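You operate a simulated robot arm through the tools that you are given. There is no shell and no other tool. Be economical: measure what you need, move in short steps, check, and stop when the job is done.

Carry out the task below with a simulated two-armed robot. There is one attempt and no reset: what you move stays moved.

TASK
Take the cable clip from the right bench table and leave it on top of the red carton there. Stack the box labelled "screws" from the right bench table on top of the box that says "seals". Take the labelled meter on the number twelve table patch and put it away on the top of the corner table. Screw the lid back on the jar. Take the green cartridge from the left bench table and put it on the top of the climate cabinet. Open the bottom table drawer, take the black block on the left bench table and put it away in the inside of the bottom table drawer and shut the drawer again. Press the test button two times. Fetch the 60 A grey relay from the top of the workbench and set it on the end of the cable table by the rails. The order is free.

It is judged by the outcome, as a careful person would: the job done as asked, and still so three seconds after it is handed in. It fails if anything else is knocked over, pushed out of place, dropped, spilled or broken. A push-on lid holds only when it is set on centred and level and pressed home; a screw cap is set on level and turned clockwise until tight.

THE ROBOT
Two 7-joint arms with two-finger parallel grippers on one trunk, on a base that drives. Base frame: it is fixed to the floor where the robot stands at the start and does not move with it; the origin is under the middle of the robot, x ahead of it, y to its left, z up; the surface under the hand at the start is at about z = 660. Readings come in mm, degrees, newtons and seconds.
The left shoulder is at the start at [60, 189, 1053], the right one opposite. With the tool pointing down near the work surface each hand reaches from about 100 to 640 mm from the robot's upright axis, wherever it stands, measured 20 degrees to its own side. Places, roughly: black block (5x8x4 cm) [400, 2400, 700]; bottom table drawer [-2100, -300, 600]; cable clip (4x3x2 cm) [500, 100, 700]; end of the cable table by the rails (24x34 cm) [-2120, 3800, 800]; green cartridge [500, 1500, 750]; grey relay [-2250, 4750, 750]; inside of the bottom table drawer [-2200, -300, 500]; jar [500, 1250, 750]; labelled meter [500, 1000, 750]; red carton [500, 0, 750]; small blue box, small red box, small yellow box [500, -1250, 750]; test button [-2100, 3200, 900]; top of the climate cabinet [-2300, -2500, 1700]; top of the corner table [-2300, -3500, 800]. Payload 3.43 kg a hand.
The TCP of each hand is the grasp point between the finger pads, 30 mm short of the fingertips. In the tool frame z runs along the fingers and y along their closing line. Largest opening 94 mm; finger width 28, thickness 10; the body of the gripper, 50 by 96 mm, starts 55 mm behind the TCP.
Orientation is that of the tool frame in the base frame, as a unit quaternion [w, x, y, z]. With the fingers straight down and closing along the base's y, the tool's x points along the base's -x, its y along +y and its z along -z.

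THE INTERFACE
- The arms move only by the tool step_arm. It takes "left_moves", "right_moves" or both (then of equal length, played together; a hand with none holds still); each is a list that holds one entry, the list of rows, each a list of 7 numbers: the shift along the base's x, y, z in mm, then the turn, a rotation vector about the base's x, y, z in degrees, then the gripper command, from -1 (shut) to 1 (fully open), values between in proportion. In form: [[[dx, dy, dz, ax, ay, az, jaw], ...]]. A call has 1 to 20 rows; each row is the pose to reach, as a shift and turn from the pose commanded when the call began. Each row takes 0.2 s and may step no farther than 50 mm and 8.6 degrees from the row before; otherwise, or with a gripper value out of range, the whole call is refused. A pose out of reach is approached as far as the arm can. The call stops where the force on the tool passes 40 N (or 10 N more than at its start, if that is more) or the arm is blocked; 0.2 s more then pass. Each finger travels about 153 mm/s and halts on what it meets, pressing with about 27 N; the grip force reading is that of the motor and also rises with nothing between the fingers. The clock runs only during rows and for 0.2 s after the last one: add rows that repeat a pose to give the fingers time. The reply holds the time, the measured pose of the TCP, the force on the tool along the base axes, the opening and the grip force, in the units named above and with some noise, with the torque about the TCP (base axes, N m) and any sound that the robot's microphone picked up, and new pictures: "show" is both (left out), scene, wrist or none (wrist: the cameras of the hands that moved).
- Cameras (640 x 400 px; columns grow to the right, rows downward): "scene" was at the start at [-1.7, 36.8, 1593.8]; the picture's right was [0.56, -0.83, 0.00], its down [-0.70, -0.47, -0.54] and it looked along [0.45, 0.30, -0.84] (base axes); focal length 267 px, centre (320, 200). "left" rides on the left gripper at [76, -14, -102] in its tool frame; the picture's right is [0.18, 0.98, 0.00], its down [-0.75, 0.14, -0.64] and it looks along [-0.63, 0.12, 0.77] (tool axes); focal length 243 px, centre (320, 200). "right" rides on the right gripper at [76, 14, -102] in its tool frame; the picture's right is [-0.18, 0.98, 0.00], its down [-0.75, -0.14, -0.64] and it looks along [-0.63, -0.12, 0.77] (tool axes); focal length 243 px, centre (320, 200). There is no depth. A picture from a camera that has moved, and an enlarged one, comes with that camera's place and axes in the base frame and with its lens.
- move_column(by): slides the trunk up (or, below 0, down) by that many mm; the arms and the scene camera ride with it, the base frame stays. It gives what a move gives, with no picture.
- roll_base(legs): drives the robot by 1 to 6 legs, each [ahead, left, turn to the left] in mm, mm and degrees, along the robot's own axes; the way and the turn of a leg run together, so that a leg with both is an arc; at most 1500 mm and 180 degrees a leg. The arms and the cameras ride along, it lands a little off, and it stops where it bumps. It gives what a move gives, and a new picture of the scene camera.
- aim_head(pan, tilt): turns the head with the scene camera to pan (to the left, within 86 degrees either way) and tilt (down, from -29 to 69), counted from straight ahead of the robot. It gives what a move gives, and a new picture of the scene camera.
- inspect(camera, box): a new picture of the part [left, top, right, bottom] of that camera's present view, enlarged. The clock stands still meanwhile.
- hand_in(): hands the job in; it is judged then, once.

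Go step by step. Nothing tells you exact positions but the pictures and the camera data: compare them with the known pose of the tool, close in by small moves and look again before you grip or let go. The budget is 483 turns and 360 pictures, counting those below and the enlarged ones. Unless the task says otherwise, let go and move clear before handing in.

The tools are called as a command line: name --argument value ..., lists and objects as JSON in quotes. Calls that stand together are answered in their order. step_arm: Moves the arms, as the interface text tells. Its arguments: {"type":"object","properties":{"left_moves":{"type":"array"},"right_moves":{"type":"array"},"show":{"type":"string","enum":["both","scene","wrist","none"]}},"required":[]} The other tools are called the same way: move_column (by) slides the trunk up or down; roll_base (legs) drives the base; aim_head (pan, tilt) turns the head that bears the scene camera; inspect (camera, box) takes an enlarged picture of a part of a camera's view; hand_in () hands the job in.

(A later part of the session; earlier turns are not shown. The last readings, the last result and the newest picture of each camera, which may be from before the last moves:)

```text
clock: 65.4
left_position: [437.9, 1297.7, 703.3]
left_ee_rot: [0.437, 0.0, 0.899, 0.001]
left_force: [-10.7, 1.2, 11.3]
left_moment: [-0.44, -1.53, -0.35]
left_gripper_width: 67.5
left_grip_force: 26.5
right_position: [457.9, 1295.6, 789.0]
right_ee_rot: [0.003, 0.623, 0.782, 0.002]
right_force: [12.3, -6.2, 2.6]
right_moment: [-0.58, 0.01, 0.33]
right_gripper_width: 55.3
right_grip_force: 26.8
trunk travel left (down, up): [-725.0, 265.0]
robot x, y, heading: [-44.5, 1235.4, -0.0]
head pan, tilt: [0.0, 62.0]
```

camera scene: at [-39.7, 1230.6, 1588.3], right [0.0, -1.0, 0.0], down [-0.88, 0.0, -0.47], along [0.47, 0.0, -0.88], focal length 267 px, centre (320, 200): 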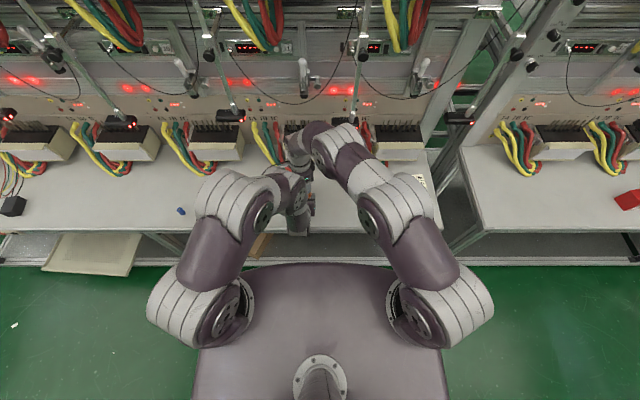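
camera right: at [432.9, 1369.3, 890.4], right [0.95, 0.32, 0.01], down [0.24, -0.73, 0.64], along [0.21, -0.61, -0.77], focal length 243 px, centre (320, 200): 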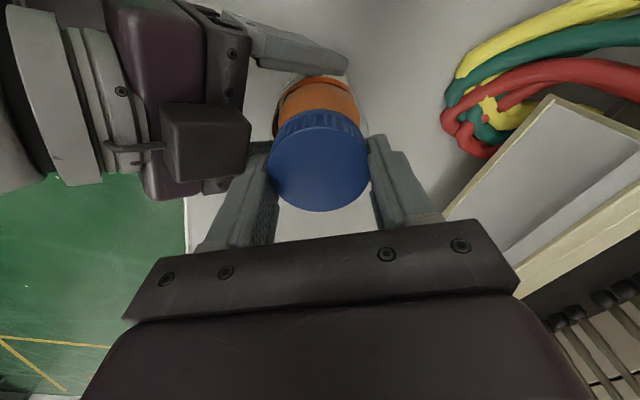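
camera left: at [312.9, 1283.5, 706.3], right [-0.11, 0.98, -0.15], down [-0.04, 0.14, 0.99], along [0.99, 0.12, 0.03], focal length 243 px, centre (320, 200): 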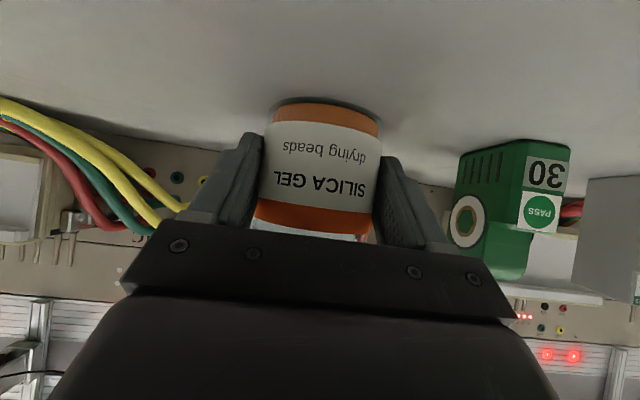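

step_arm --right_moves '[[[1, -0.5, 0, 0, 0, -7, -1], [1, -0.5, 0, 0, 0, -14, -1], [1, -0.5, 0, 0, 0, -21, -1], [1, -0.5, 0, 0, 0, -28, -1], [1, -0.5, 0, 0, 0, -35, -1], [1, -0.5, 0, 0, 0, -42, -1]]]' --show "none"

inspect --camera "right" --box '[240, 60, 400, 220]'

```text
clock: 66.8
left_position: [437.7, 1298.4, 702.1]
left_ee_rot: [0.438, 0.0, 0.899, 0.0]
left_force: [-3.0, -7.0, 0.9]
left_moment: [0.16, -0.15, -0.28]
left_gripper_width: 67.4
left_grip_force: 27.3
right_position: [458.6, 1295.1, 786.5]
right_ee_rot: [0.002, 0.862, 0.507, 0.0]
right_force: [-0.8, 5.8, 5.2]
right_moment: [0.13, 0.21, 0.0]
right_gripper_width: 55.2
right_grip_force: 27.1
trunk travel left (down, up): [-725.0, 265.0]
robot x, y, heading: [-47.4, 1230.3, -0.2]
head pan, tilt: [0.0, 62.0]
```

```text
2.50 times, centred on (320, 140) of right
camera zoom: at [508.0, 1355.6, 889.9], right [0.77, -0.64, 0.0], down [-0.49, -0.59, 0.64], along [-0.41, -0.5, -0.77], focal length 606 px, centre (320, 350)
```

zoom: 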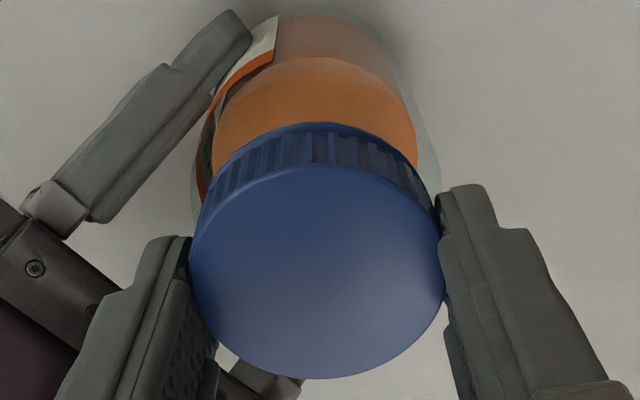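

step_arm --right_moves '[[[0, 0.5, -0.3, 0, 0, -7, -1], [0, 0.5, -0.3, 0, 0, -14, -1], [0, 0.5, -0.6, 0, 0, -21, -1], [0, 0.5, -0.6, 0, 0, -28, -1], [0, 0.5, -0.6, 0, 0, -35, -1]]]' --show "none"

```text
clock: 68.2
left_position: [438.5, 1296.6, 703.0]
left_ee_rot: [0.439, 0.003, 0.898, -0.002]
left_force: [0.2, -1.4, 1.2]
left_moment: [0.14, -0.04, -0.13]
left_gripper_width: 68.2
left_grip_force: 26.7
right_position: [454.9, 1284.7, 786.8]
right_ee_rot: [-0.008, 0.954, 0.301, 0.005]
right_force: [-0.6, 1.7, 3.0]
right_moment: [-0.12, 0.21, 0.07]
right_gripper_width: 55.0
right_grip_force: 26.8
right hand out of reach, approached as far as the arm can: row 4, 5
trunk travel left (down, up): [-725.0, 265.0]
robot x, y, heading: [-39.6, 1229.3, 0.1]
head pan, tilt: [0.0, 62.0]
stopped in row 5 (right hand): the force on the tool passed its limit at 41 N (the readings are from after the stop); the commanded pose is now the measured one
```

inspect --camera "right" --box '[200, 40, 440, 240]'

inspect --camera "left" --box '[180, 80, 460, 255]'

```text
2.00 times, centred on (320, 140) of right
camera zoom: at [525.0, 1315.3, 890.1], right [0.41, -0.91, -0.02], down [-0.7, -0.33, 0.63], along [-0.58, -0.25, -0.77], focal length 485 px, centre (320, 320)
```

zoom: 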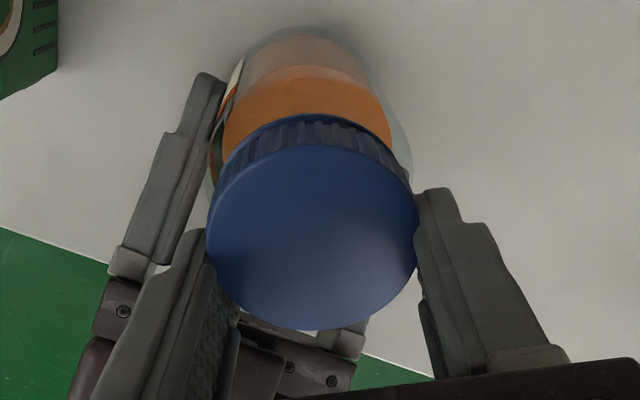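

```text
2.29 times, centred on (320, 168) of left
camera zoom: at [311.4, 1282.4, 706.2], right [-0.11, 0.98, -0.15], down [-0.04, 0.14, 0.99], along [0.99, 0.11, 0.02], focal length 555 px, centre (320, 274)
```

zoom: 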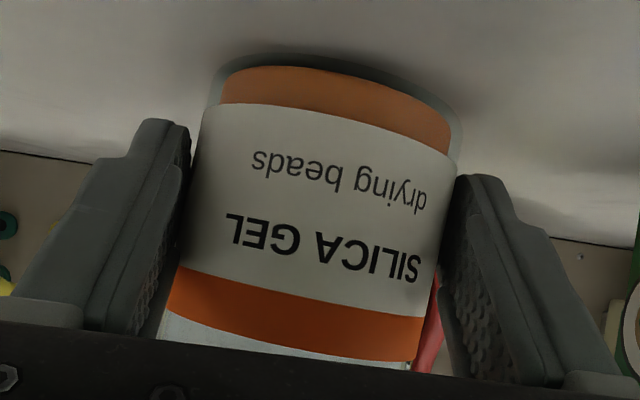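

step_arm --right_moves '[[[0, 0, 0, 0, 0, 0, 0.2], [0, 0, 0, 0, 0, 0, 0.7], [0, 0, 0, 0, 0, 0, 0.7], [0, 0, 25, 0, 0, 0, 0.7], [0, 0, 50, 0, 0, 0, 0.7]]]' --show "wrist"

```text
clock: 69.4
left_position: [439.6, 1296.0, 702.5]
left_ee_rot: [0.437, 0.002, 0.899, -0.001]
left_force: [0.1, -0.7, -0.5]
left_moment: [0.01, 0.06, -0.02]
left_gripper_width: 67.1
left_grip_force: 26.8
right_position: [456.2, 1284.4, 837.5]
right_ee_rot: [-0.008, 0.953, 0.302, 0.004]
right_force: [0.1, 0.3, -0.1]
right_moment: [0.0, 0.01, -0.03]
right_gripper_width: 79.9
right_grip_force: 0.1
trunk travel left (down, up): [-725.0, 265.0]
robot x, y, heading: [-43.2, 1232.6, 0.0]
head pan, tilt: [0.0, 62.0]
camera right: at [524.8, 1314.3, 940.8], right [0.41, -0.91, -0.02], down [-0.7, -0.33, 0.64], along [-0.58, -0.25, -0.77], focal length 243 px, centre (320, 200)
```

right: 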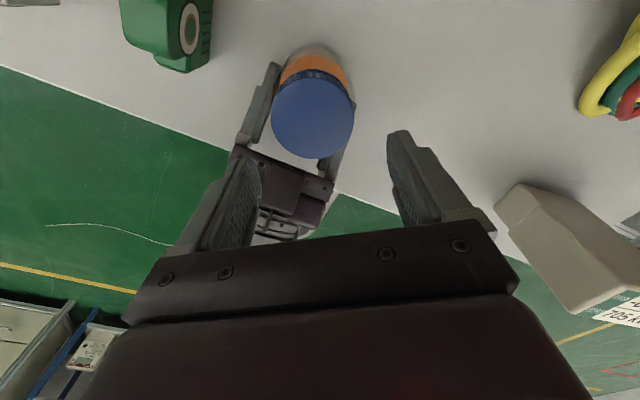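

step_arm --right_moves '[[[0, 0, 0, 0, 0, 8, 0.7], [0, 0, 0, 0, 0, 16, 0.7], [0, 2, 0, 0, 0, 24, 0.7], [0, 4, 0, 0, 0, 32, 0.7], [0, 6, 0, 0, 0, 40, 0.7], [0, 8, 0, 0, 0, 48, 0.7], [0, 12, 0, 0, 0, 56, 0.7], [0, 12, 0, 0, 0, 64, 0.7], [0, 12, 0, 0, 0, 72, 0.7], [0, 12, 0, 0, 0, 80, 0.7], [0, 12, 0, 0, 0, 88, 0.7], [0, 12, 0, 0, 0, 96, 0.7], [0, 12, 0, 0, 0, 104, 0.7], [0, 12, 0, 0, 0, 112, 0.7], [0, 12, 0, 0, 0, 120, 0.7], [0, 12, 0, 0, 0, 128, 0.7], [0, 12, 0, 0, 0, 136, 0.7], [0, 12, 0, 0, 0, 144, 0.7], [0, 12, 0, 0, 0, 152, 0.7]]]' --show "wrist"

```text
clock: 73.4
left_position: [438.5, 1296.9, 701.6]
left_ee_rot: [0.438, 0.002, 0.899, -0.002]
left_force: [0.7, -0.2, 0.5]
left_moment: [0.02, 0.07, 0.03]
left_gripper_width: 67.0
left_grip_force: 27.2
right_position: [453.7, 1295.9, 835.7]
right_ee_rot: [-0.007, -0.062, 0.998, -0.008]
right_force: [0.3, -0.4, 0.2]
right_moment: [-0.05, 0.01, 0.02]
right_gripper_width: 79.9
right_grip_force: 0.1
trunk travel left (down, up): [-725.0, 265.0]
robot x, y, heading: [-39.6, 1229.0, 0.0]
head pan, tilt: [0.0, 62.0]
camera right: at [378.3, 1303.2, 939.5], right [0.06, 1.0, -0.02], down [0.77, -0.04, 0.63], along [0.63, -0.05, -0.77], focal length 243 px, centre (320, 200)
```

right: 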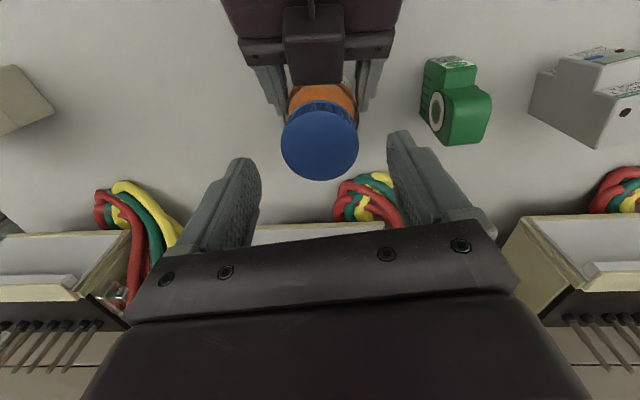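

step_arm --left_moves '[[[0, 0, 0, 0, 0, 0, 0.6], [0, 0, 0, 0, 0, 0, 0.6], [0, 0, 0, 0, 0, 0, -0.3], [0, 0, 0, 0, 0, 0, -1], [0, 0, 0, 0, 0, 0, -1]]]' --right_moves '[[[0, 0, 0, 0.97, -0.74, 0, 0.7], [0, 0, 0, 0.97, -0.74, 0, 0.7], [0, 0, 0, 0.97, -0.74, 0, 0.7], [0, 0, 0, 0.97, -0.74, 0, 0.7], [0, 0, 0, 0.97, -0.74, 0, 0.7]]]' --show "none"

inspect --camera "right" --box '[240, 60, 400, 220]'

inspect --camera "left" --box '[180, 80, 460, 255]'

```text
clock: 74.6
left_position: [439.1, 1295.4, 701.2]
left_ee_rot: [0.438, 0.002, 0.899, -0.001]
left_force: [0.1, -1.0, 0.0]
left_moment: [0.03, -0.09, -0.04]
left_gripper_width: 66.7
left_grip_force: 26.8
right_position: [453.8, 1297.4, 835.9]
right_ee_rot: [0.001, -0.061, 0.998, 0.001]
right_force: [0.1, -0.9, -1.2]
right_moment: [-0.03, 0.04, -0.01]
right_gripper_width: 79.7
right_grip_force: 0.0
trunk travel left (down, up): [-725.0, 265.0]
robot x, y, heading: [-40.1, 1228.9, 0.1]
head pan, tilt: [0.0, 62.0]
```

```text
2.50 times, centred on (320, 140) of right
camera zoom: at [376.6, 1301.5, 938.9], right [0.06, 1.0, 0.0], down [0.76, -0.05, 0.64], along [0.64, -0.04, -0.77], focal length 606 px, centre (320, 350)
```

zoom: 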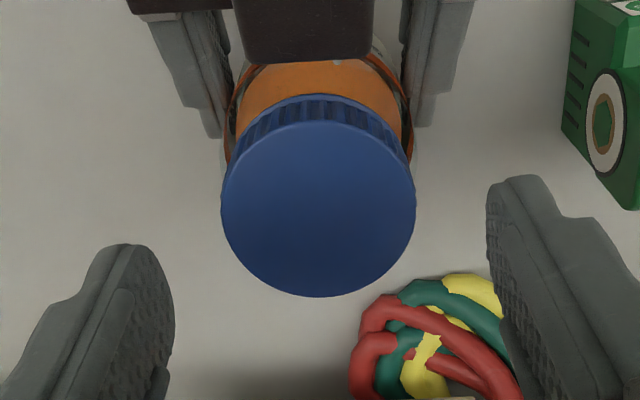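

```text
2.29 times, centred on (320, 168) of left
camera zoom: at [311.7, 1282.3, 706.1], right [-0.11, 0.98, -0.15], down [-0.04, 0.14, 0.99], along [0.99, 0.11, 0.02], focal length 555 px, centre (320, 274)
```

zoom: 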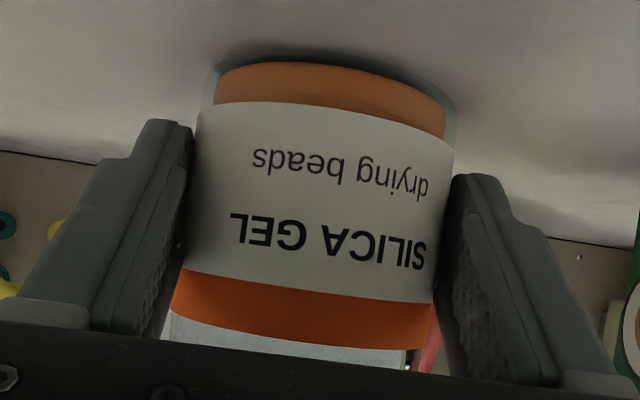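

step_arm --right_moves '[[[8, -1.5, -20, 0, 0, 0, 0.7], [8, -1.5, -40, 0, 0, 0, 0.7], [8, -1.5, -48, 0, 0, 0, 0.7], [8, -1.5, -48, 0, 0, 0, 0.3]]]' --show "none"

inspect --camera "right" --box '[240, 60, 400, 220]'

```text
clock: 75.6
left_position: [439.2, 1296.3, 701.8]
left_ee_rot: [0.437, 0.002, 0.899, -0.001]
left_force: [-1.8, 1.2, 1.6]
left_moment: [0.06, -0.06, 0.05]
left_gripper_width: 66.5
left_grip_force: 27.1
right_position: [464.3, 1295.4, 788.3]
right_ee_rot: [0.001, -0.062, 0.998, 0.002]
right_force: [0.2, 0.0, 0.8]
right_moment: [-0.02, 0.01, 0.04]
right_gripper_width: 60.8
right_grip_force: 0.1
trunk travel left (down, up): [-725.0, 265.0]
robot x, y, heading: [-43.1, 1234.7, -0.1]
head pan, tilt: [0.0, 62.0]
```

```text
2.50 times, centred on (320, 140) of right
camera zoom: at [385.9, 1300.4, 891.0], right [0.06, 1.0, 0.0], down [0.76, -0.05, 0.64], along [0.64, -0.04, -0.77], focal length 606 px, centre (320, 350)
```

zoom: 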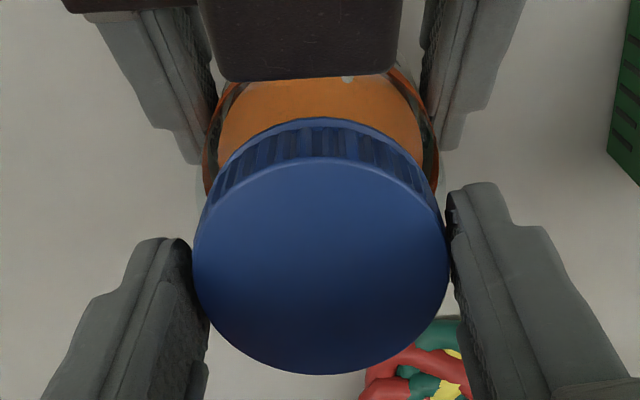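

step_arm --right_moves '[[[0, 0, 0, 0, 0, 0, -1], [0, 0, 0, 0, 0, 0, -1], [0, 0, 0, 0, 0, -8, -1], [0, 0, 0, 0, 0, -16, -1], [0, 0, -0.3, 0, 0, -24, -1], [0, 0, -0.3, 0, 0, -32, -1], [0, 0, -0.6, 0, 0, -40, -1], [0, 0, -0.6, 0, 0, -48, -1], [0, 0, -0.9, 0, 0, -56, -1], [0, 0, -0.9, 0, 0, -64, -1], [0, 0, -1.2, 0, 0, -72, -1], [0, 0, -1.2, 0, 0, -80, -1]]]' --show "none"

inspect --camera "right" --box '[240, 60, 400, 220]'

inspect --camera "left" --box '[180, 80, 460, 255]'

```text
clock: 78.2
left_position: [438.8, 1296.3, 703.3]
left_ee_rot: [0.438, 0.002, 0.899, -0.001]
left_force: [15.7, 17.6, -5.8]
left_moment: [-0.47, 0.56, 0.32]
left_gripper_width: 66.8
left_grip_force: 26.9
right_position: [463.0, 1295.8, 787.2]
right_ee_rot: [0.001, 0.596, 0.803, 0.0]
right_force: [-12.5, -16.0, 19.9]
right_moment: [-0.61, 0.51, 0.1]
right_gripper_width: 55.0
right_grip_force: 26.8
trunk travel left (down, up): [-725.0, 265.0]
robot x, y, heading: [-40.6, 1229.5, 0.1]
head pan, tilt: [0.0, 62.0]
```

```text
2.50 times, centred on (320, 140) of right
camera zoom: at [453.8, 1372.9, 889.5], right [0.99, 0.11, 0.0], down [0.08, -0.76, 0.64], along [0.07, -0.64, -0.77], focal length 606 px, centre (320, 350)
```

zoom: 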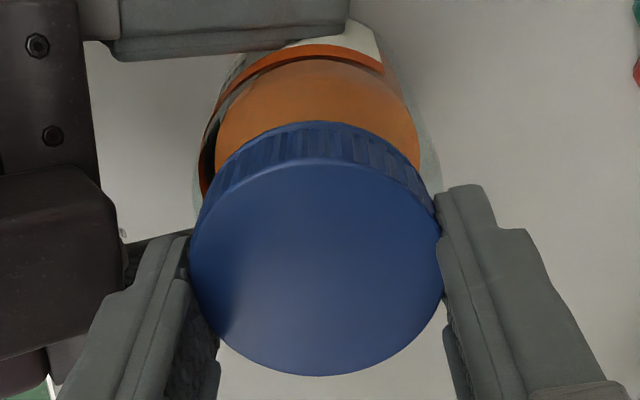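

```text
2.29 times, centred on (320, 168) of left
camera zoom: at [311.2, 1282.9, 706.3], right [-0.11, 0.98, -0.15], down [-0.04, 0.14, 0.99], along [0.99, 0.11, 0.02], focal length 555 px, centre (320, 274)
```

zoom: 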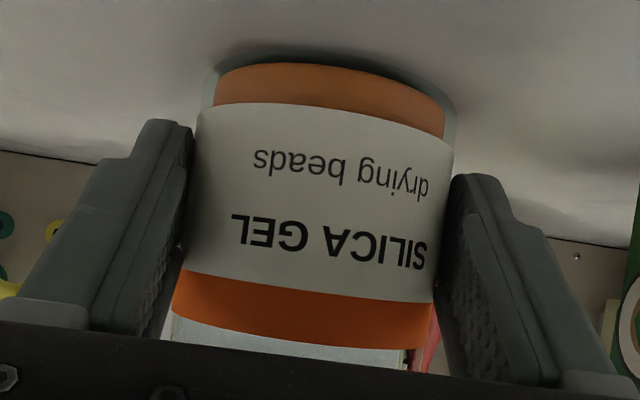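

step_arm --right_moves '[[[-1, -1.2, 0.8, 0, 0, -3, -1], [-1, -1.2, 0.8, 0, 0, -10, -1], [-1, -1.2, 0.8, 0, 0, -17, -1], [-1, -1.2, 0.6, 0, 0, -24, -1], [-1, -1.2, 0.6, 0, 0, -31, -1], [-1, -1.2, 0.6, 0, 0, -38, -1]]]' --show "none"

```text
clock: 79.6
left_position: [439.3, 1295.7, 703.4]
left_ee_rot: [0.438, 0.003, 0.899, -0.001]
left_force: [2.2, -0.7, -2.1]
left_moment: [0.05, 0.2, -0.66]
left_gripper_width: 64.7
left_grip_force: 26.9
right_position: [462.2, 1295.1, 788.4]
right_ee_rot: [0.002, 0.825, 0.566, 0.0]
right_force: [-2.4, 0.4, -0.4]
right_moment: [-0.03, 0.03, 0.64]
right_gripper_width: 55.9
right_grip_force: 27.2
trunk travel left (down, up): [-725.0, 265.0]
robot x, y, heading: [-42.1, 1231.2, -0.0]
head pan, tilt: [0.0, 62.0]
```

step_arm --right_moves '[[[0, 0, 0, 0, 0, -5, -1], [0, 0, 0, 0, 0, -9, -1]]]' --show "none"

inspect --camera "left" --box '[180, 80, 460, 255]'

inspect --camera "right" --box '[240, 60, 400, 220]'

```text
clock: 80.2
left_position: [438.4, 1297.4, 702.3]
left_ee_rot: [0.438, 0.002, 0.899, -0.001]
left_force: [7.3, -0.4, -4.8]
left_moment: [0.02, 0.55, -0.75]
left_gripper_width: 65.1
left_grip_force: 27.1
right_position: [461.8, 1293.6, 787.2]
right_ee_rot: [0.001, 0.866, 0.5, 0.0]
right_force: [-7.6, 1.1, 2.2]
right_moment: [0.0, 0.17, 0.68]
right_gripper_width: 55.4
right_grip_force: 27.4
trunk travel left (down, up): [-725.0, 265.0]
robot x, y, heading: [-46.8, 1236.6, -0.2]
head pan, tilt: [0.0, 62.0]
```

```text
2.29 times, centred on (320, 168) of left
camera zoom: at [312.0, 1282.4, 706.0], right [-0.11, 0.98, -0.15], down [-0.04, 0.14, 0.99], along [0.99, 0.11, 0.02], focal length 555 px, centre (320, 274)
```

zoom: 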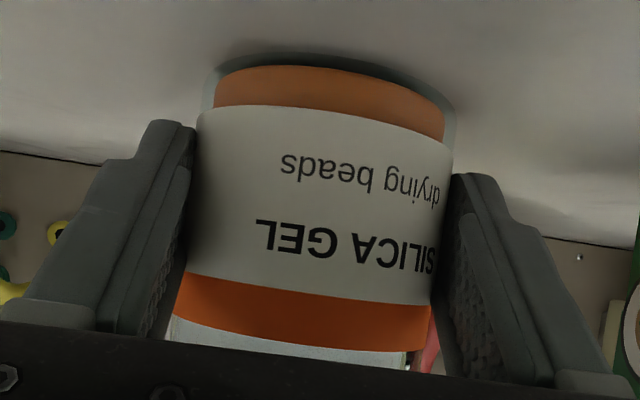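

```text
2.50 times, centred on (320, 140) of right
camera zoom: at [512.4, 1353.2, 889.9], right [0.76, -0.65, 0.0], down [-0.5, -0.58, 0.64], along [-0.42, -0.49, -0.77], focal length 606 px, centre (320, 350)
```

zoom: 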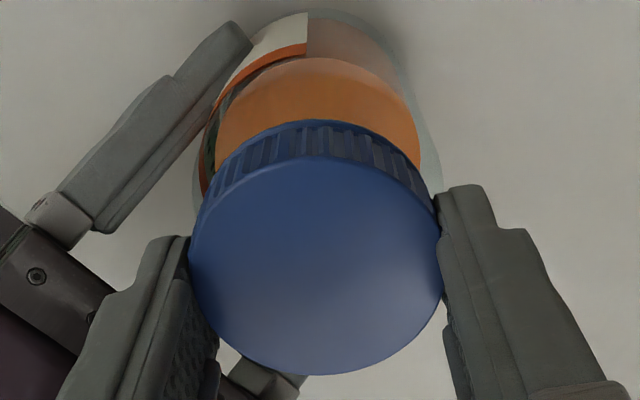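

The jar now turns with the lid at 0.7 N·m, so it is tight. Releasing both hands.

step_arm --right_moves '[[[0, 0, 0, 0, 0, 0, 0], [0, 0, 0, 0, 0, 0, 0.7], [0, 0, 0, 0, 0, 0, 0.7], [0, 0, 30, 0, 0, 8, 0.7], [0, -10, 65, 0, 0, 16, 0.7], [0, -30, 100, 0, 0, 24, 0.7], [-10, -60, 115, 0, 0, 32, 0.7], [-20, -90, 115, 0, 0, 40, 0.7], [-30, -120, 115, 0, 0, 48, 0.7], [-40, -140, 115, 0, 0, 56, 0.7], [-50, -160, 115, 0, 0, 64, 0.7], [-60, -180, 115, 0, 0, 72, 0.7], [-60, -200, 115, 0, 0, 80, 0.7], [-60, -200, 115, 0, 0, 88, 0.7], [-60, -200, 115, 0, 0, 96, 0.7], [-60, -200, 115, 0, 0, 104, 0.7], [-60, -200, 115, 0, 0, 112, 0.7], [-60, -200, 115, 0, 0, 120, 0.7]]]' --left_moves '[[[0, 0, 0, 0, 0, 0, -1], [0, 0, 0, 0, 0, 0, -1], [0, 0, 0, 0, 0, 0, -0.3], [0, 0, 0, 0, 0, 0, 0.5], [0, 0, 0, 0, 0, 0, 1], [0, 0, 0, 0, 0, 0, 1], [-20, 0, 15, 0, 0, 0, 1], [-45, 0, 35, 0, 0, 0, 1], [-70, 0, 55, 0, 0, 0, 1], [-90, 0, 75, 0, 0, 0, 1], [-95, 20, 100, 0, 8, 0, 1], [-100, 40, 125, 0, 16, 0, 1], [-110, 60, 150, 0, 24, 0, 1], [-120, 80, 170, 0, 32, 0, 1], [-130, 100, 190, 0, 40, 0, 1], [-140, 120, 205, 0, 48, 0, 1], [-150, 140, 220, 0, 52, 0, 1], [-150, 160, 230, 0, 52, 0, 1]]]'

```text
clock: 81.1
left_position: [436.0, 1296.7, 701.5]
left_ee_rot: [0.436, 0.005, 0.9, -0.001]
left_force: [-11.5, 2.6, -1.8]
left_moment: [-0.26, -0.89, 0.07]
left_gripper_width: 70.4
left_grip_force: 0.0
right_position: [464.3, 1295.3, 799.8]
right_ee_rot: [0.001, 0.853, 0.522, 0.006]
right_force: [11.9, -3.5, 2.4]
right_moment: [-0.08, -0.19, 0.03]
right_gripper_width: 73.3
right_grip_force: 0.1
trunk travel left (down, up): [-725.0, 265.0]
robot x, y, heading: [-39.9, 1235.3, 0.3]
head pan, tilt: [0.0, 62.0]
stopped in row 4 (left hand): the force on the tool passed its limit at 47 N (the readings are from after the stop); the commanded pose is now the measured one
camera scene: at [-37.9, 1230.4, 1588.5], right [0.0, -1.0, 0.0], down [-0.88, 0.0, -0.47], along [0.47, 0.0, -0.88], focal length 267 px, centre (320, 200)
camera right: at [511.2, 1356.0, 904.3], right [0.79, -0.61, 0.01], down [-0.48, -0.61, 0.63], along [-0.38, -0.51, -0.77], focal length 243 px, centre (320, 200)
camera left: at [309.2, 1282.8, 705.4], right [-0.1, 0.98, -0.14], down [-0.04, 0.14, 0.99], along [0.99, 0.11, 0.02], focal length 243 px, centre (320, 200)
```

scene: 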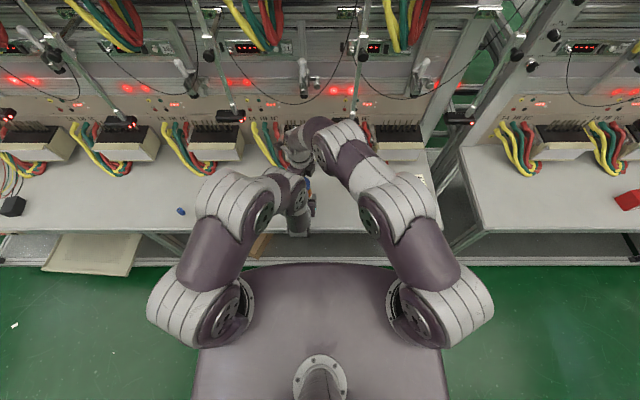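
right: 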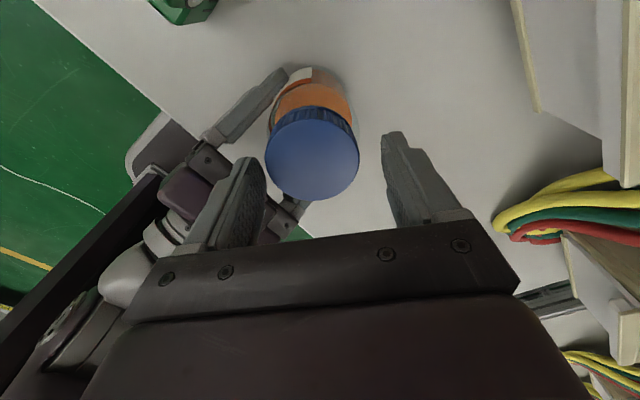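
left: 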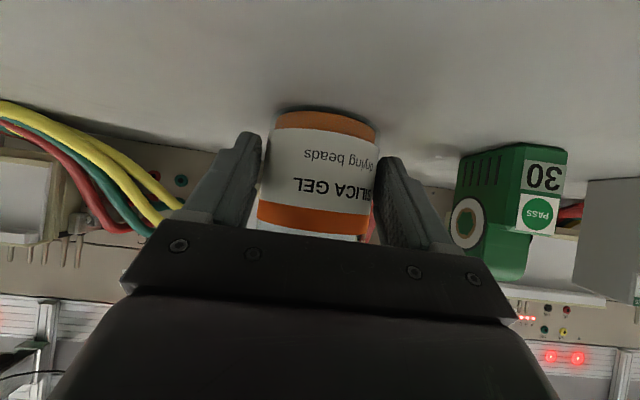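

step_arm --right_moves '[[[0, 0, 10, 0, 0, 0, 0.6], [0, 0, 40, 0, 0, 0, 0.6], [0, 0, 85, 0, 0, 0, 0.6]]]' --show "wrist"

```text
clock: 81.9
left_position: [438.8, 1296.4, 703.6]
left_ee_rot: [0.439, 0.004, 0.898, -0.003]
left_force: [0.0, 0.1, -0.3]
left_moment: [-0.02, -0.03, 0.03]
left_gripper_width: 70.6
left_grip_force: 0.2
right_position: [460.4, 1293.1, 885.1]
right_ee_rot: [0.001, 0.853, 0.522, 0.003]
right_force: [-0.8, -0.6, 0.3]
right_moment: [-0.02, 0.01, 0.02]
right_gripper_width: 75.1
right_grip_force: 0.0
trunk travel left (down, up): [-725.0, 265.0]
robot x, y, heading: [-44.7, 1233.0, -0.2]
head pan, tilt: [0.0, 62.0]
camera right: at [508.2, 1354.2, 987.5], right [0.79, -0.61, 0.0], down [-0.47, -0.61, 0.64], along [-0.39, -0.51, -0.77], focal length 243 px, centre (320, 200)
```

right: 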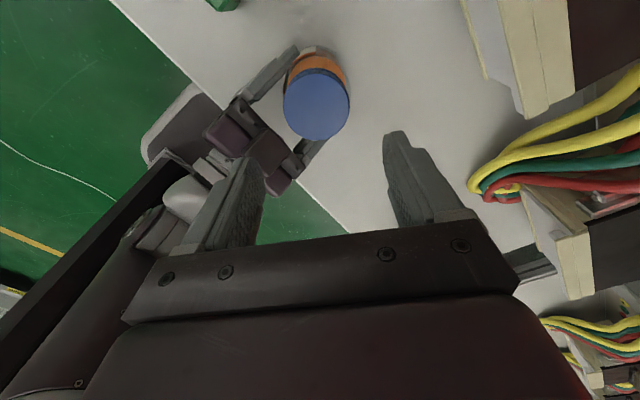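

Clear now. Left hand opens and backs away along its own axis; right hand turns back.

step_arm --left_moves '[[[0, 0, 0, 0, 0, 0, 0.9], [0, 0, 0, 0, 0, 0, 1], [-20, 0, 15, 0, 0, 0, 1], [-45, 0, 35, 0, 0, 0, 1], [-75, 0, 59, 0, 0, 0, 1], [-95, 0, 75, 0, 0, 0, 1], [-105, 15, 100, 0, 8, 0, 1], [-110, 30, 125, 0, 16, 0, 1], [-120, 45, 145, 0, 24, 0, 1], [-130, 60, 165, 0, 32, 0, 1], [-140, 80, 185, 0, 40, 0, 1], [-150, 100, 205, 0, 48, 0, 1], [-150, 120, 220, 0, 52, 0, 1]]]' --right_moves '[[[0, -20, 30, 0, 0, 8, 0.7], [0, -50, 30, 0, 0, 16, 0.7], [0, -80, 30, 0, 0, 24, 0.7], [-15, -110, 30, 0, 0, 32, 0.7], [-30, -140, 30, 0, 0, 40, 0.7], [-45, -170, 30, 0, 0, 48, 0.7], [-60, -200, 30, 0, 0, 56, 0.7], [-75, -220, 30, 0, 0, 64, 0.7], [-90, -240, 30, 0, 0, 72, 0.7], [-100, -260, 30, 0, 0, 80, 0.7], [-110, -260, 30, 0, 0, 88, 0.7], [-120, -260, 30, 0, 0, 96, 0.7], [-120, -260, 30, 0, 0, 104, 0.7]]]'

```text
clock: 84.7
left_position: [287.0, 1416.1, 920.1]
left_ee_rot: [-0.003, 0.004, 1.0, -0.004]
left_force: [0.7, -0.2, 0.7]
left_moment: [0.02, 0.0, 0.01]
left_gripper_width: 94.0
left_grip_force: 0.1
right_position: [344.4, 1034.7, 913.8]
right_ee_rot: [-0.003, 0.113, 0.994, 0.003]
right_force: [-0.4, 0.2, -0.8]
right_moment: [0.0, 0.02, -0.02]
right_gripper_width: 79.6
right_grip_force: 0.1
trunk travel left (down, up): [-725.0, 265.0]
robot x, y, heading: [-42.5, 1232.2, -0.0]
head pan, tilt: [0.0, 62.0]
camera scene: at [-36.3, 1231.5, 1588.5], right [0.0, -1.0, 0.0], down [-0.88, 0.0, -0.47], along [0.47, 0.0, -0.88], focal length 267 px, centre (320, 200)
camera right: at [274.2, 1065.5, 1016.4], right [0.4, 0.92, 0.0], down [0.71, -0.31, 0.64], along [0.58, -0.25, -0.77], focal length 243 px, centre (320, 200)
camera left: at [212.2, 1403.1, 1023.9], right [-0.18, 0.98, -0.01], down [0.76, 0.14, 0.64], along [0.63, 0.11, -0.77], focal length 243 px, centre (320, 200)
```

scene: 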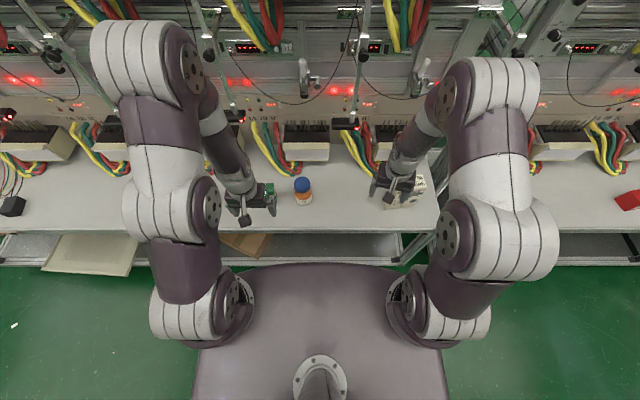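
right: 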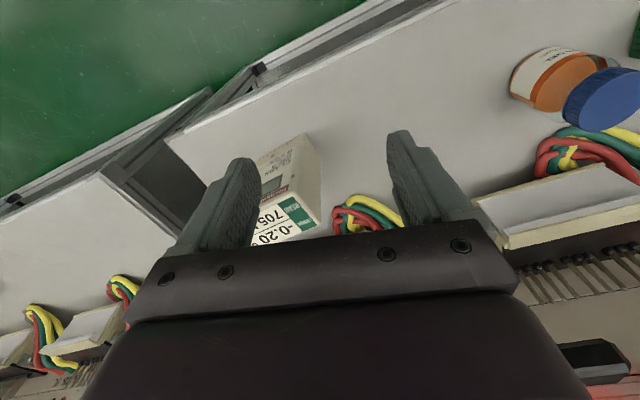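
left: 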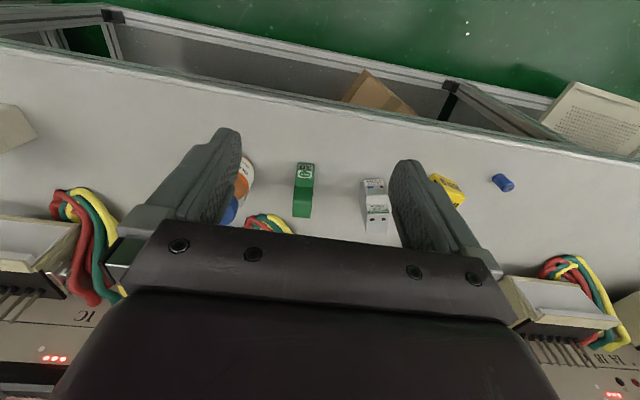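

Jar is closed. Next: left hand goes in front of the green cartridge (pitched), right hand over the meter turned to close across its depth.

step_arm --left_moves '[[[0, 0, -10, 0, -6, 0, 1], [0, 0, -25, 0, -12, 0, 1], [5, -1, -40, 0, -18, 0, 1], [10, -1, -60, 0, -24, 0, 1], [15, -2, -80, 0, -30, 0, 1], [25, -2, -100, 0, -36, 0, 1], [35, -3, -115, 0, -42, 0, 1], [45, -3, -130, 0, -48, 0, 1], [55, -3, -145, 0, -52, 0, 1]]]' --right_moves '[[[0, 0, 20, 0, 0, -8, 0.7], [0, -20, 20, 0, 0, -16, 0.8], [10, -40, 20, 0, 0, -24, 0.9], [25, -60, 20, 0, 0, -32, 0.9], [40, -80, 20, 0, 0, -40, 0.9], [55, -105, 20, 0, 0, -48, 0.9], [70, -105, 20, 0, 0, -56, 0.9], [85, -105, 20, 0, 0, -64, 0.9], [100, -105, 10, 0, 0, -70, 0.9]]]'

```text
clock: 86.7
left_position: [346.5, 1412.7, 776.6]
left_ee_rot: [0.438, 0.004, 0.899, -0.002]
left_force: [-0.4, 0.0, -0.1]
left_moment: [0.0, -0.01, 0.01]
left_gripper_width: 94.1
left_grip_force: 0.1
left hand out of reach, approached as far as the arm can: row 1, 2
right_position: [444.7, 928.7, 923.2]
right_ee_rot: [0.0, 0.665, 0.747, 0.004]
right_force: [0.3, -0.8, -1.1]
right_moment: [0.0, 0.01, -0.04]
right_gripper_width: 89.1
right_grip_force: 0.1
trunk travel left (down, up): [-725.0, 265.0]
robot x, y, heading: [-39.8, 1231.4, -0.0]
head pan, tilt: [0.0, 62.0]
camera scene: at [-35.8, 1230.4, 1588.6], right [0.0, -1.0, 0.0], down [-0.88, 0.0, -0.47], along [0.47, 0.0, -0.88], focal length 267 px, centre (320, 200)
camera right: at [450.0, 1005.4, 1026.1], right [1.0, -0.07, 0.0], down [-0.05, -0.77, 0.64], along [-0.04, -0.64, -0.77], focal length 243 px, centre (320, 200)
camera left: at [219.4, 1399.0, 780.1], right [-0.1, 0.98, -0.14], down [-0.04, 0.14, 0.99], along [0.99, 0.11, 0.03], focal length 243 px, centre (320, 200)
```

scene: 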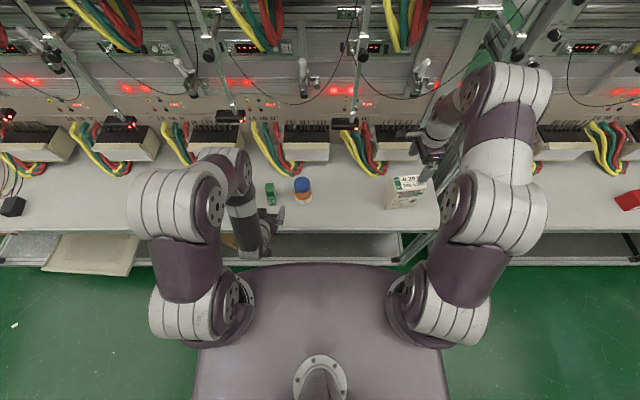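
right: 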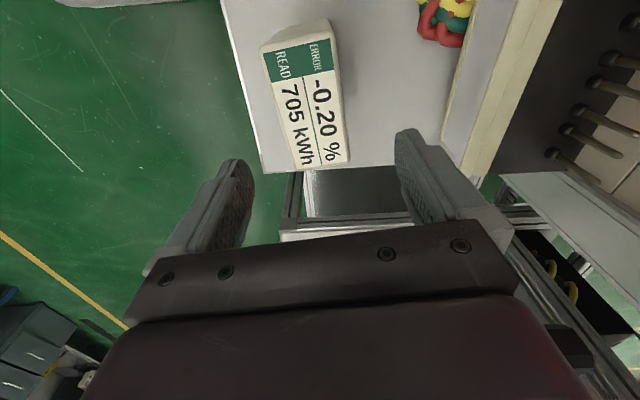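
left: 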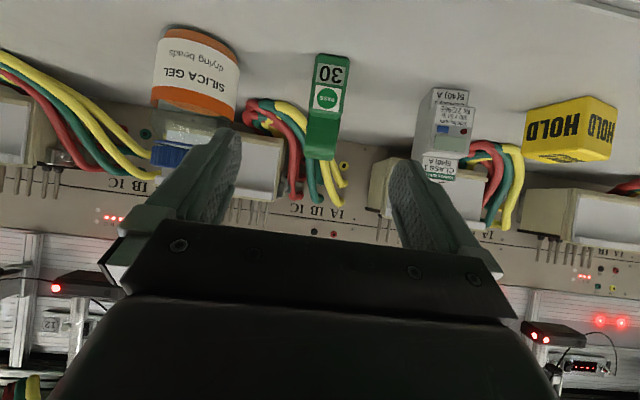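

step_arm --left_moves '[[[0, 6.5, 0, 0, 0, 0, 1], [28, 6.5, -20, 0, 0, 0, 1], [56, 6.5, -42, 0, 0, 0, 1], [80, 6.5, -60, 0, 0, 0, 1]]]' --right_moves '[[[-4, -1, -20, 0, 0, 0, 0.9], [-7.5, -2.5, -40, 0, 0, 0, 0.9], [-7.5, -2.5, -60, 0, 0, 0, 0.9], [-7.5, -2.5, -75, 0, 0, 0, 0.9]]]' --show "wrist"

```text
clock: 87.7
left_position: [422.5, 1421.3, 718.1]
left_ee_rot: [0.439, 0.004, 0.899, -0.002]
left_force: [0.1, -1.2, 0.3]
left_moment: [-0.01, 0.03, 0.01]
left_gripper_width: 93.9
left_grip_force: 0.0
right_position: [437.6, 927.3, 848.0]
right_ee_rot: [0.001, 0.664, 0.748, 0.004]
right_force: [0.1, 0.1, 0.2]
right_moment: [0.02, 0.02, 0.0]
right_gripper_width: 89.1
right_grip_force: 0.0
trunk travel left (down, up): [-725.0, 265.0]
robot x, y, heading: [-43.3, 1230.3, -0.2]
head pan, tilt: [0.0, 62.0]
camera right: at [441.6, 1003.8, 950.8], right [1.0, -0.07, 0.01], down [-0.05, -0.77, 0.64], along [-0.04, -0.64, -0.77], focal length 243 px, centre (320, 200)
camera left: at [296.1, 1407.0, 722.3], right [-0.1, 0.98, -0.14], down [-0.04, 0.14, 0.99], along [0.99, 0.11, 0.02], focal length 243 px, centre (320, 200)
```

right: 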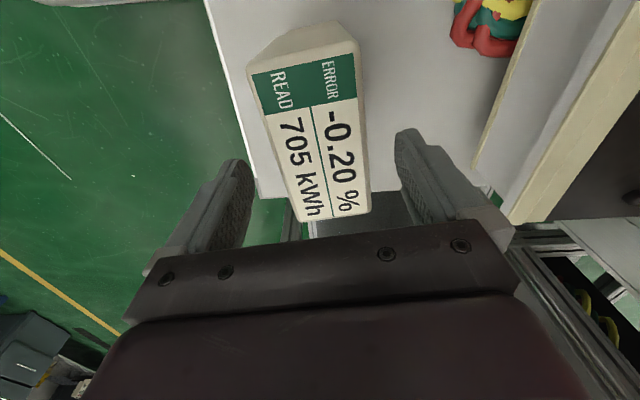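
left: 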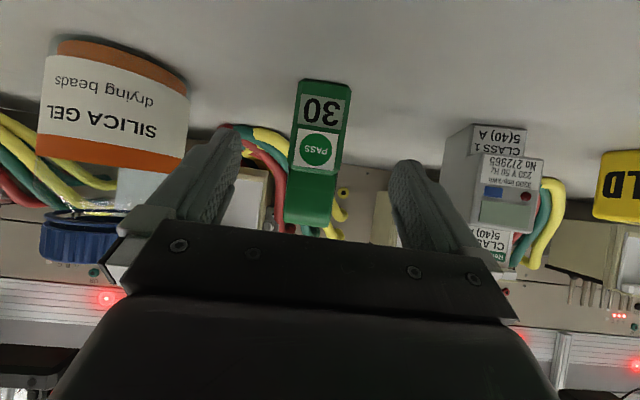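

step_arm --left_moves '[[[12, -1, -9, 0, 0, 0, 1], [23, -1, -16, 0, 0, 0, 1], [23, -1, -16, 0, 0, 0, 0.2], [23, -1, -16, 0, 0, 0, -0.5], [23, -1, -16, 0, 0, 0, -1], [23, -1, -16, 0, 0, 0, -1]]]' --right_moves '[[[0, -1, -25, 0, 0, 0, 0.9], [0, -1, -53, 0, 0, 0, 0.9], [0, -1, -53, 0, 0, 0, 0.2], [0, -1, -53, 0, 0, 0, -1], [0, -1, -53, 0, 0, 0, -1], [0, -1, -53, 0, 0, 0, -1]]]' --show "wrist"

```text
clock: 89.1
left_position: [448.4, 1419.4, 702.1]
left_ee_rot: [0.439, 0.004, 0.899, -0.002]
left_force: [0.5, -0.9, 0.8]
left_moment: [-0.02, 0.04, -0.03]
left_gripper_width: 34.0
left_grip_force: 27.5
right_position: [437.6, 926.3, 795.4]
right_ee_rot: [0.0, 0.664, 0.748, 0.004]
right_force: [0.7, -0.2, -0.7]
right_moment: [-0.02, 0.0, -0.03]
right_gripper_width: 61.9
right_grip_force: 26.7
trunk travel left (down, up): [-725.0, 265.0]
robot x, y, heading: [-44.5, 1230.4, 0.1]
head pan, tilt: [0.0, 62.0]
camera right: at [441.9, 1003.4, 899.2], right [1.0, -0.07, 0.0], down [-0.05, -0.77, 0.64], along [-0.04, -0.64, -0.77], focal length 243 px, centre (320, 200)
camera left: at [320.0, 1405.9, 705.9], right [-0.1, 0.98, -0.14], down [-0.04, 0.14, 0.99], along [0.99, 0.11, 0.03], focal length 243 px, centre (320, 200)
```

right: 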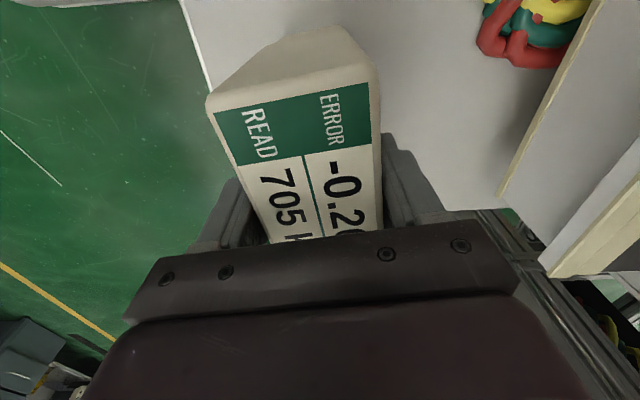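
left: 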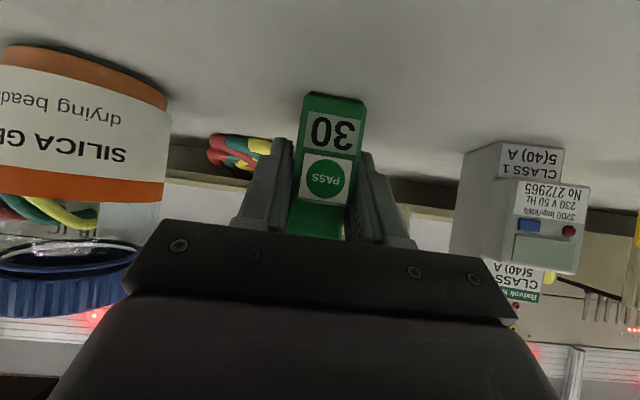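

step_arm --left_moves '[[[0, 0, 15, 0, 0, 0, -1], [0, 0, 40, 0, 0, 0, -1], [0, 0, 80, 0, 0, 0, -1], [-20, 0, 110, 0, 0, 0, -1], [-50, 0, 130, 0, 0, 0, -1], [-80, 0, 150, 0, 0, 0, -1]]]' --right_moves '[[[0, 0, 15, 0, 0, 0, -1], [0, 0, 40, 0, 0, 0, -1], [0, 0, 80, 0, 0, 0, -1], [-30, 0, 100, 0, 0, 0, -1], [-70, 0, 110, 0, 0, 0, -1], [-110, 0, 120, 0, 0, 0, -1]]]'

```text
clock: 90.5
left_position: [364.6, 1417.7, 854.4]
left_ee_rot: [0.439, 0.005, 0.898, -0.002]
left_force: [-0.4, 0.1, -1.2]
left_moment: [0.01, 0.02, 0.01]
left_gripper_width: 34.1
left_grip_force: 27.0
right_position: [325.7, 924.4, 920.5]
right_ee_rot: [0.002, 0.663, 0.749, 0.005]
right_force: [-0.3, -0.3, -4.1]
right_moment: [0.01, -0.04, 0.01]
right_gripper_width: 62.6
right_grip_force: 26.8
trunk travel left (down, up): [-725.0, 265.0]
robot x, y, heading: [-42.6, 1231.7, -0.1]
head pan, tilt: [0.0, 62.0]
camera scene: at [-40.6, 1230.3, 1588.5], right [0.0, -1.0, 0.0], down [-0.88, 0.0, -0.47], along [0.47, 0.0, -0.88], focal length 267 px, centre (320, 200)
camera right: at [329.3, 1001.2, 1023.0], right [1.0, -0.07, 0.01], down [-0.05, -0.77, 0.64], along [-0.04, -0.64, -0.77], focal length 243 px, centre (320, 200)
camera left: at [238.0, 1404.7, 857.2], right [-0.1, 0.98, -0.14], down [-0.04, 0.14, 0.99], along [0.99, 0.11, 0.03], focal length 243 px, centre (320, 200)
```

scene: 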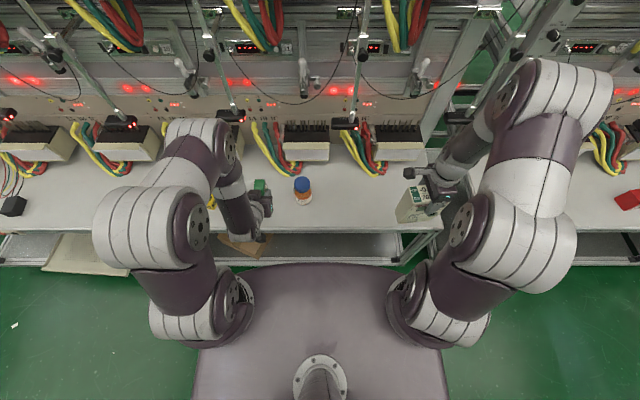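
right: 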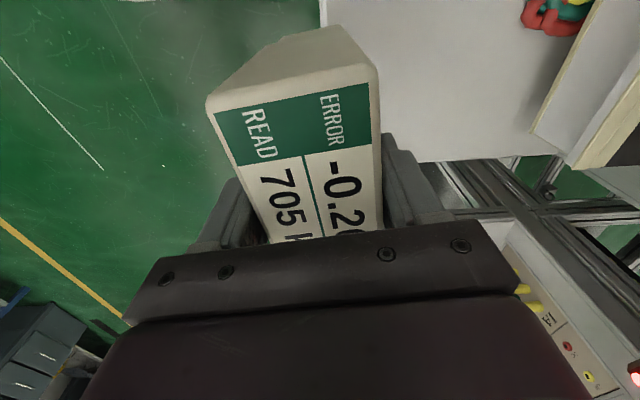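
left: 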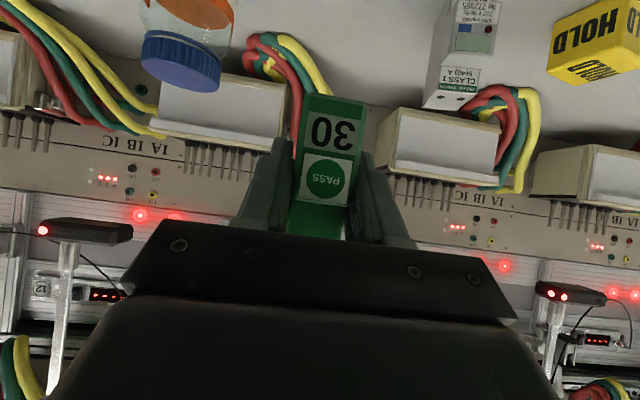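

Both held. I'll back off from the bench and turn to the right to see the other side of the room.

roll_base --legs '[[-750, 0, 0], [0, 0, -90]]'

aim_head --pan -20 --tilt 10

aim_head --pan -80 --tilt 15

```text
clock: 98.3
left_position: [-603.3, 827.4, 853.6]
left_ee_rot: [0.311, 0.636, 0.635, -0.31]
left_force: [-0.4, 0.5, -0.8]
left_moment: [-0.02, 0.01, -0.03]
left_gripper_width: 34.0
left_grip_force: 26.9
right_position: [-1097.9, 865.8, 919.4]
right_ee_rot: [0.002, 0.998, 0.063, 0.003]
right_force: [0.0, -0.3, -4.0]
right_moment: [-0.01, 0.0, 0.0]
right_gripper_width: 62.3
right_grip_force: 26.9
trunk travel left (down, up): [-725.0, 265.0]
robot x, y, heading: [-791.9, 1237.3, -89.4]
head pan, tilt: [0.0, 62.0]
camera scene: at [-791.9, 1230.5, 1588.6], right [-1.0, -0.01, 0.0], down [-0.01, 0.88, -0.47], along [0.0, -0.47, -0.88], focal length 267 px, centre (320, 200)
```

scene: 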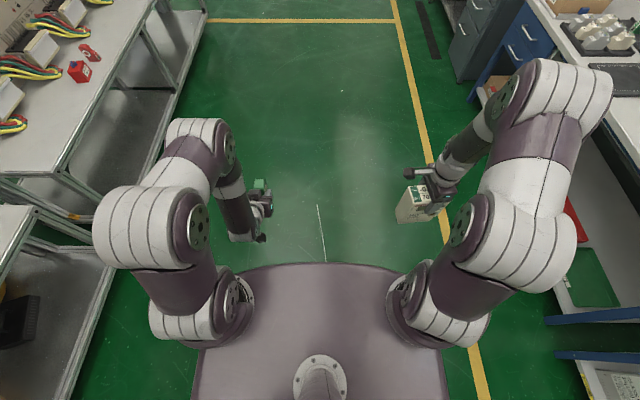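

```text
clock: 99.5
left_position: [-602.6, 828.4, 852.4]
left_ee_rot: [0.309, 0.636, 0.635, -0.311]
left_force: [0.2, -1.0, -0.3]
left_moment: [-0.02, 0.01, 0.0]
left_gripper_width: 34.1
left_grip_force: 27.0
right_position: [-1098.2, 865.4, 919.3]
right_ee_rot: [0.002, 0.998, 0.064, 0.003]
right_force: [0.0, -0.1, -4.5]
right_moment: [0.01, -0.01, 0.0]
right_gripper_width: 62.3
right_grip_force: 26.8
trunk travel left (down, up): [-725.0, 265.0]
robot x, y, heading: [-788.8, 1235.5, -89.6]
head pan, tilt: [-20.0, 10.0]
camera scene: at [-823.5, 1207.2, 1665.2], right [-0.94, 0.33, 0.0], down [0.06, 0.16, -0.98], along [-0.33, -0.93, -0.17], focal length 267 px, centre (320, 200)
```

scene: 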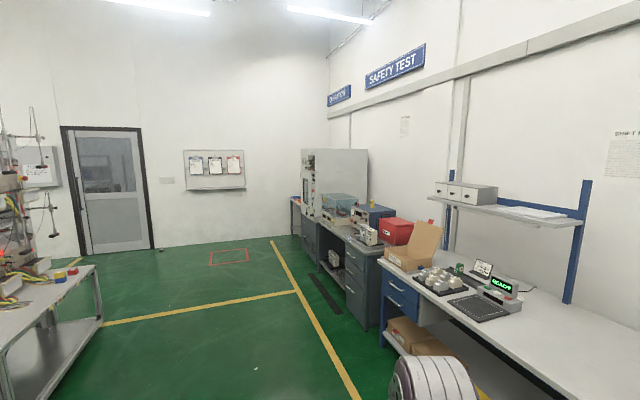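

```text
clock: 100.8
left_position: [-604.2, 828.6, 852.7]
left_ee_rot: [0.31, 0.636, 0.635, -0.311]
left_force: [-0.2, 0.2, -1.2]
left_moment: [0.01, 0.02, -0.02]
left_gripper_width: 34.1
left_grip_force: 27.3
right_position: [-1097.8, 865.8, 919.5]
right_ee_rot: [0.002, 0.998, 0.064, 0.003]
right_force: [-0.1, -0.1, -4.9]
right_moment: [-0.04, 0.02, 0.01]
right_gripper_width: 62.6
right_grip_force: 26.8
trunk travel left (down, up): [-725.0, 265.0]
robot x, y, heading: [-789.9, 1236.5, -89.4]
head pan, tilt: [-80.0, 15.0]
camera scene: at [-884.3, 1277.8, 1657.2], right [-0.18, 0.98, 0.0], down [0.25, 0.05, -0.97], along [-0.95, -0.18, -0.26], focal length 267 px, centre (320, 200)
```

scene: 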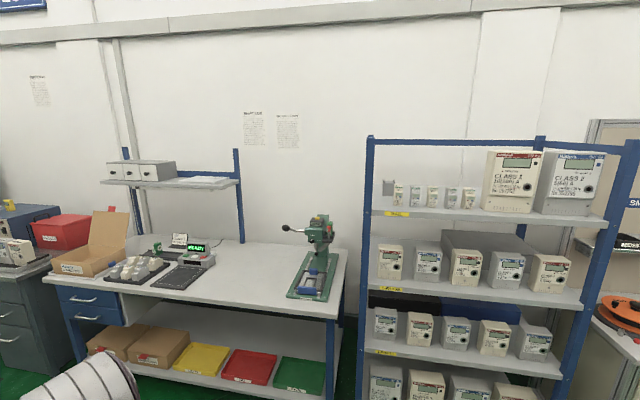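

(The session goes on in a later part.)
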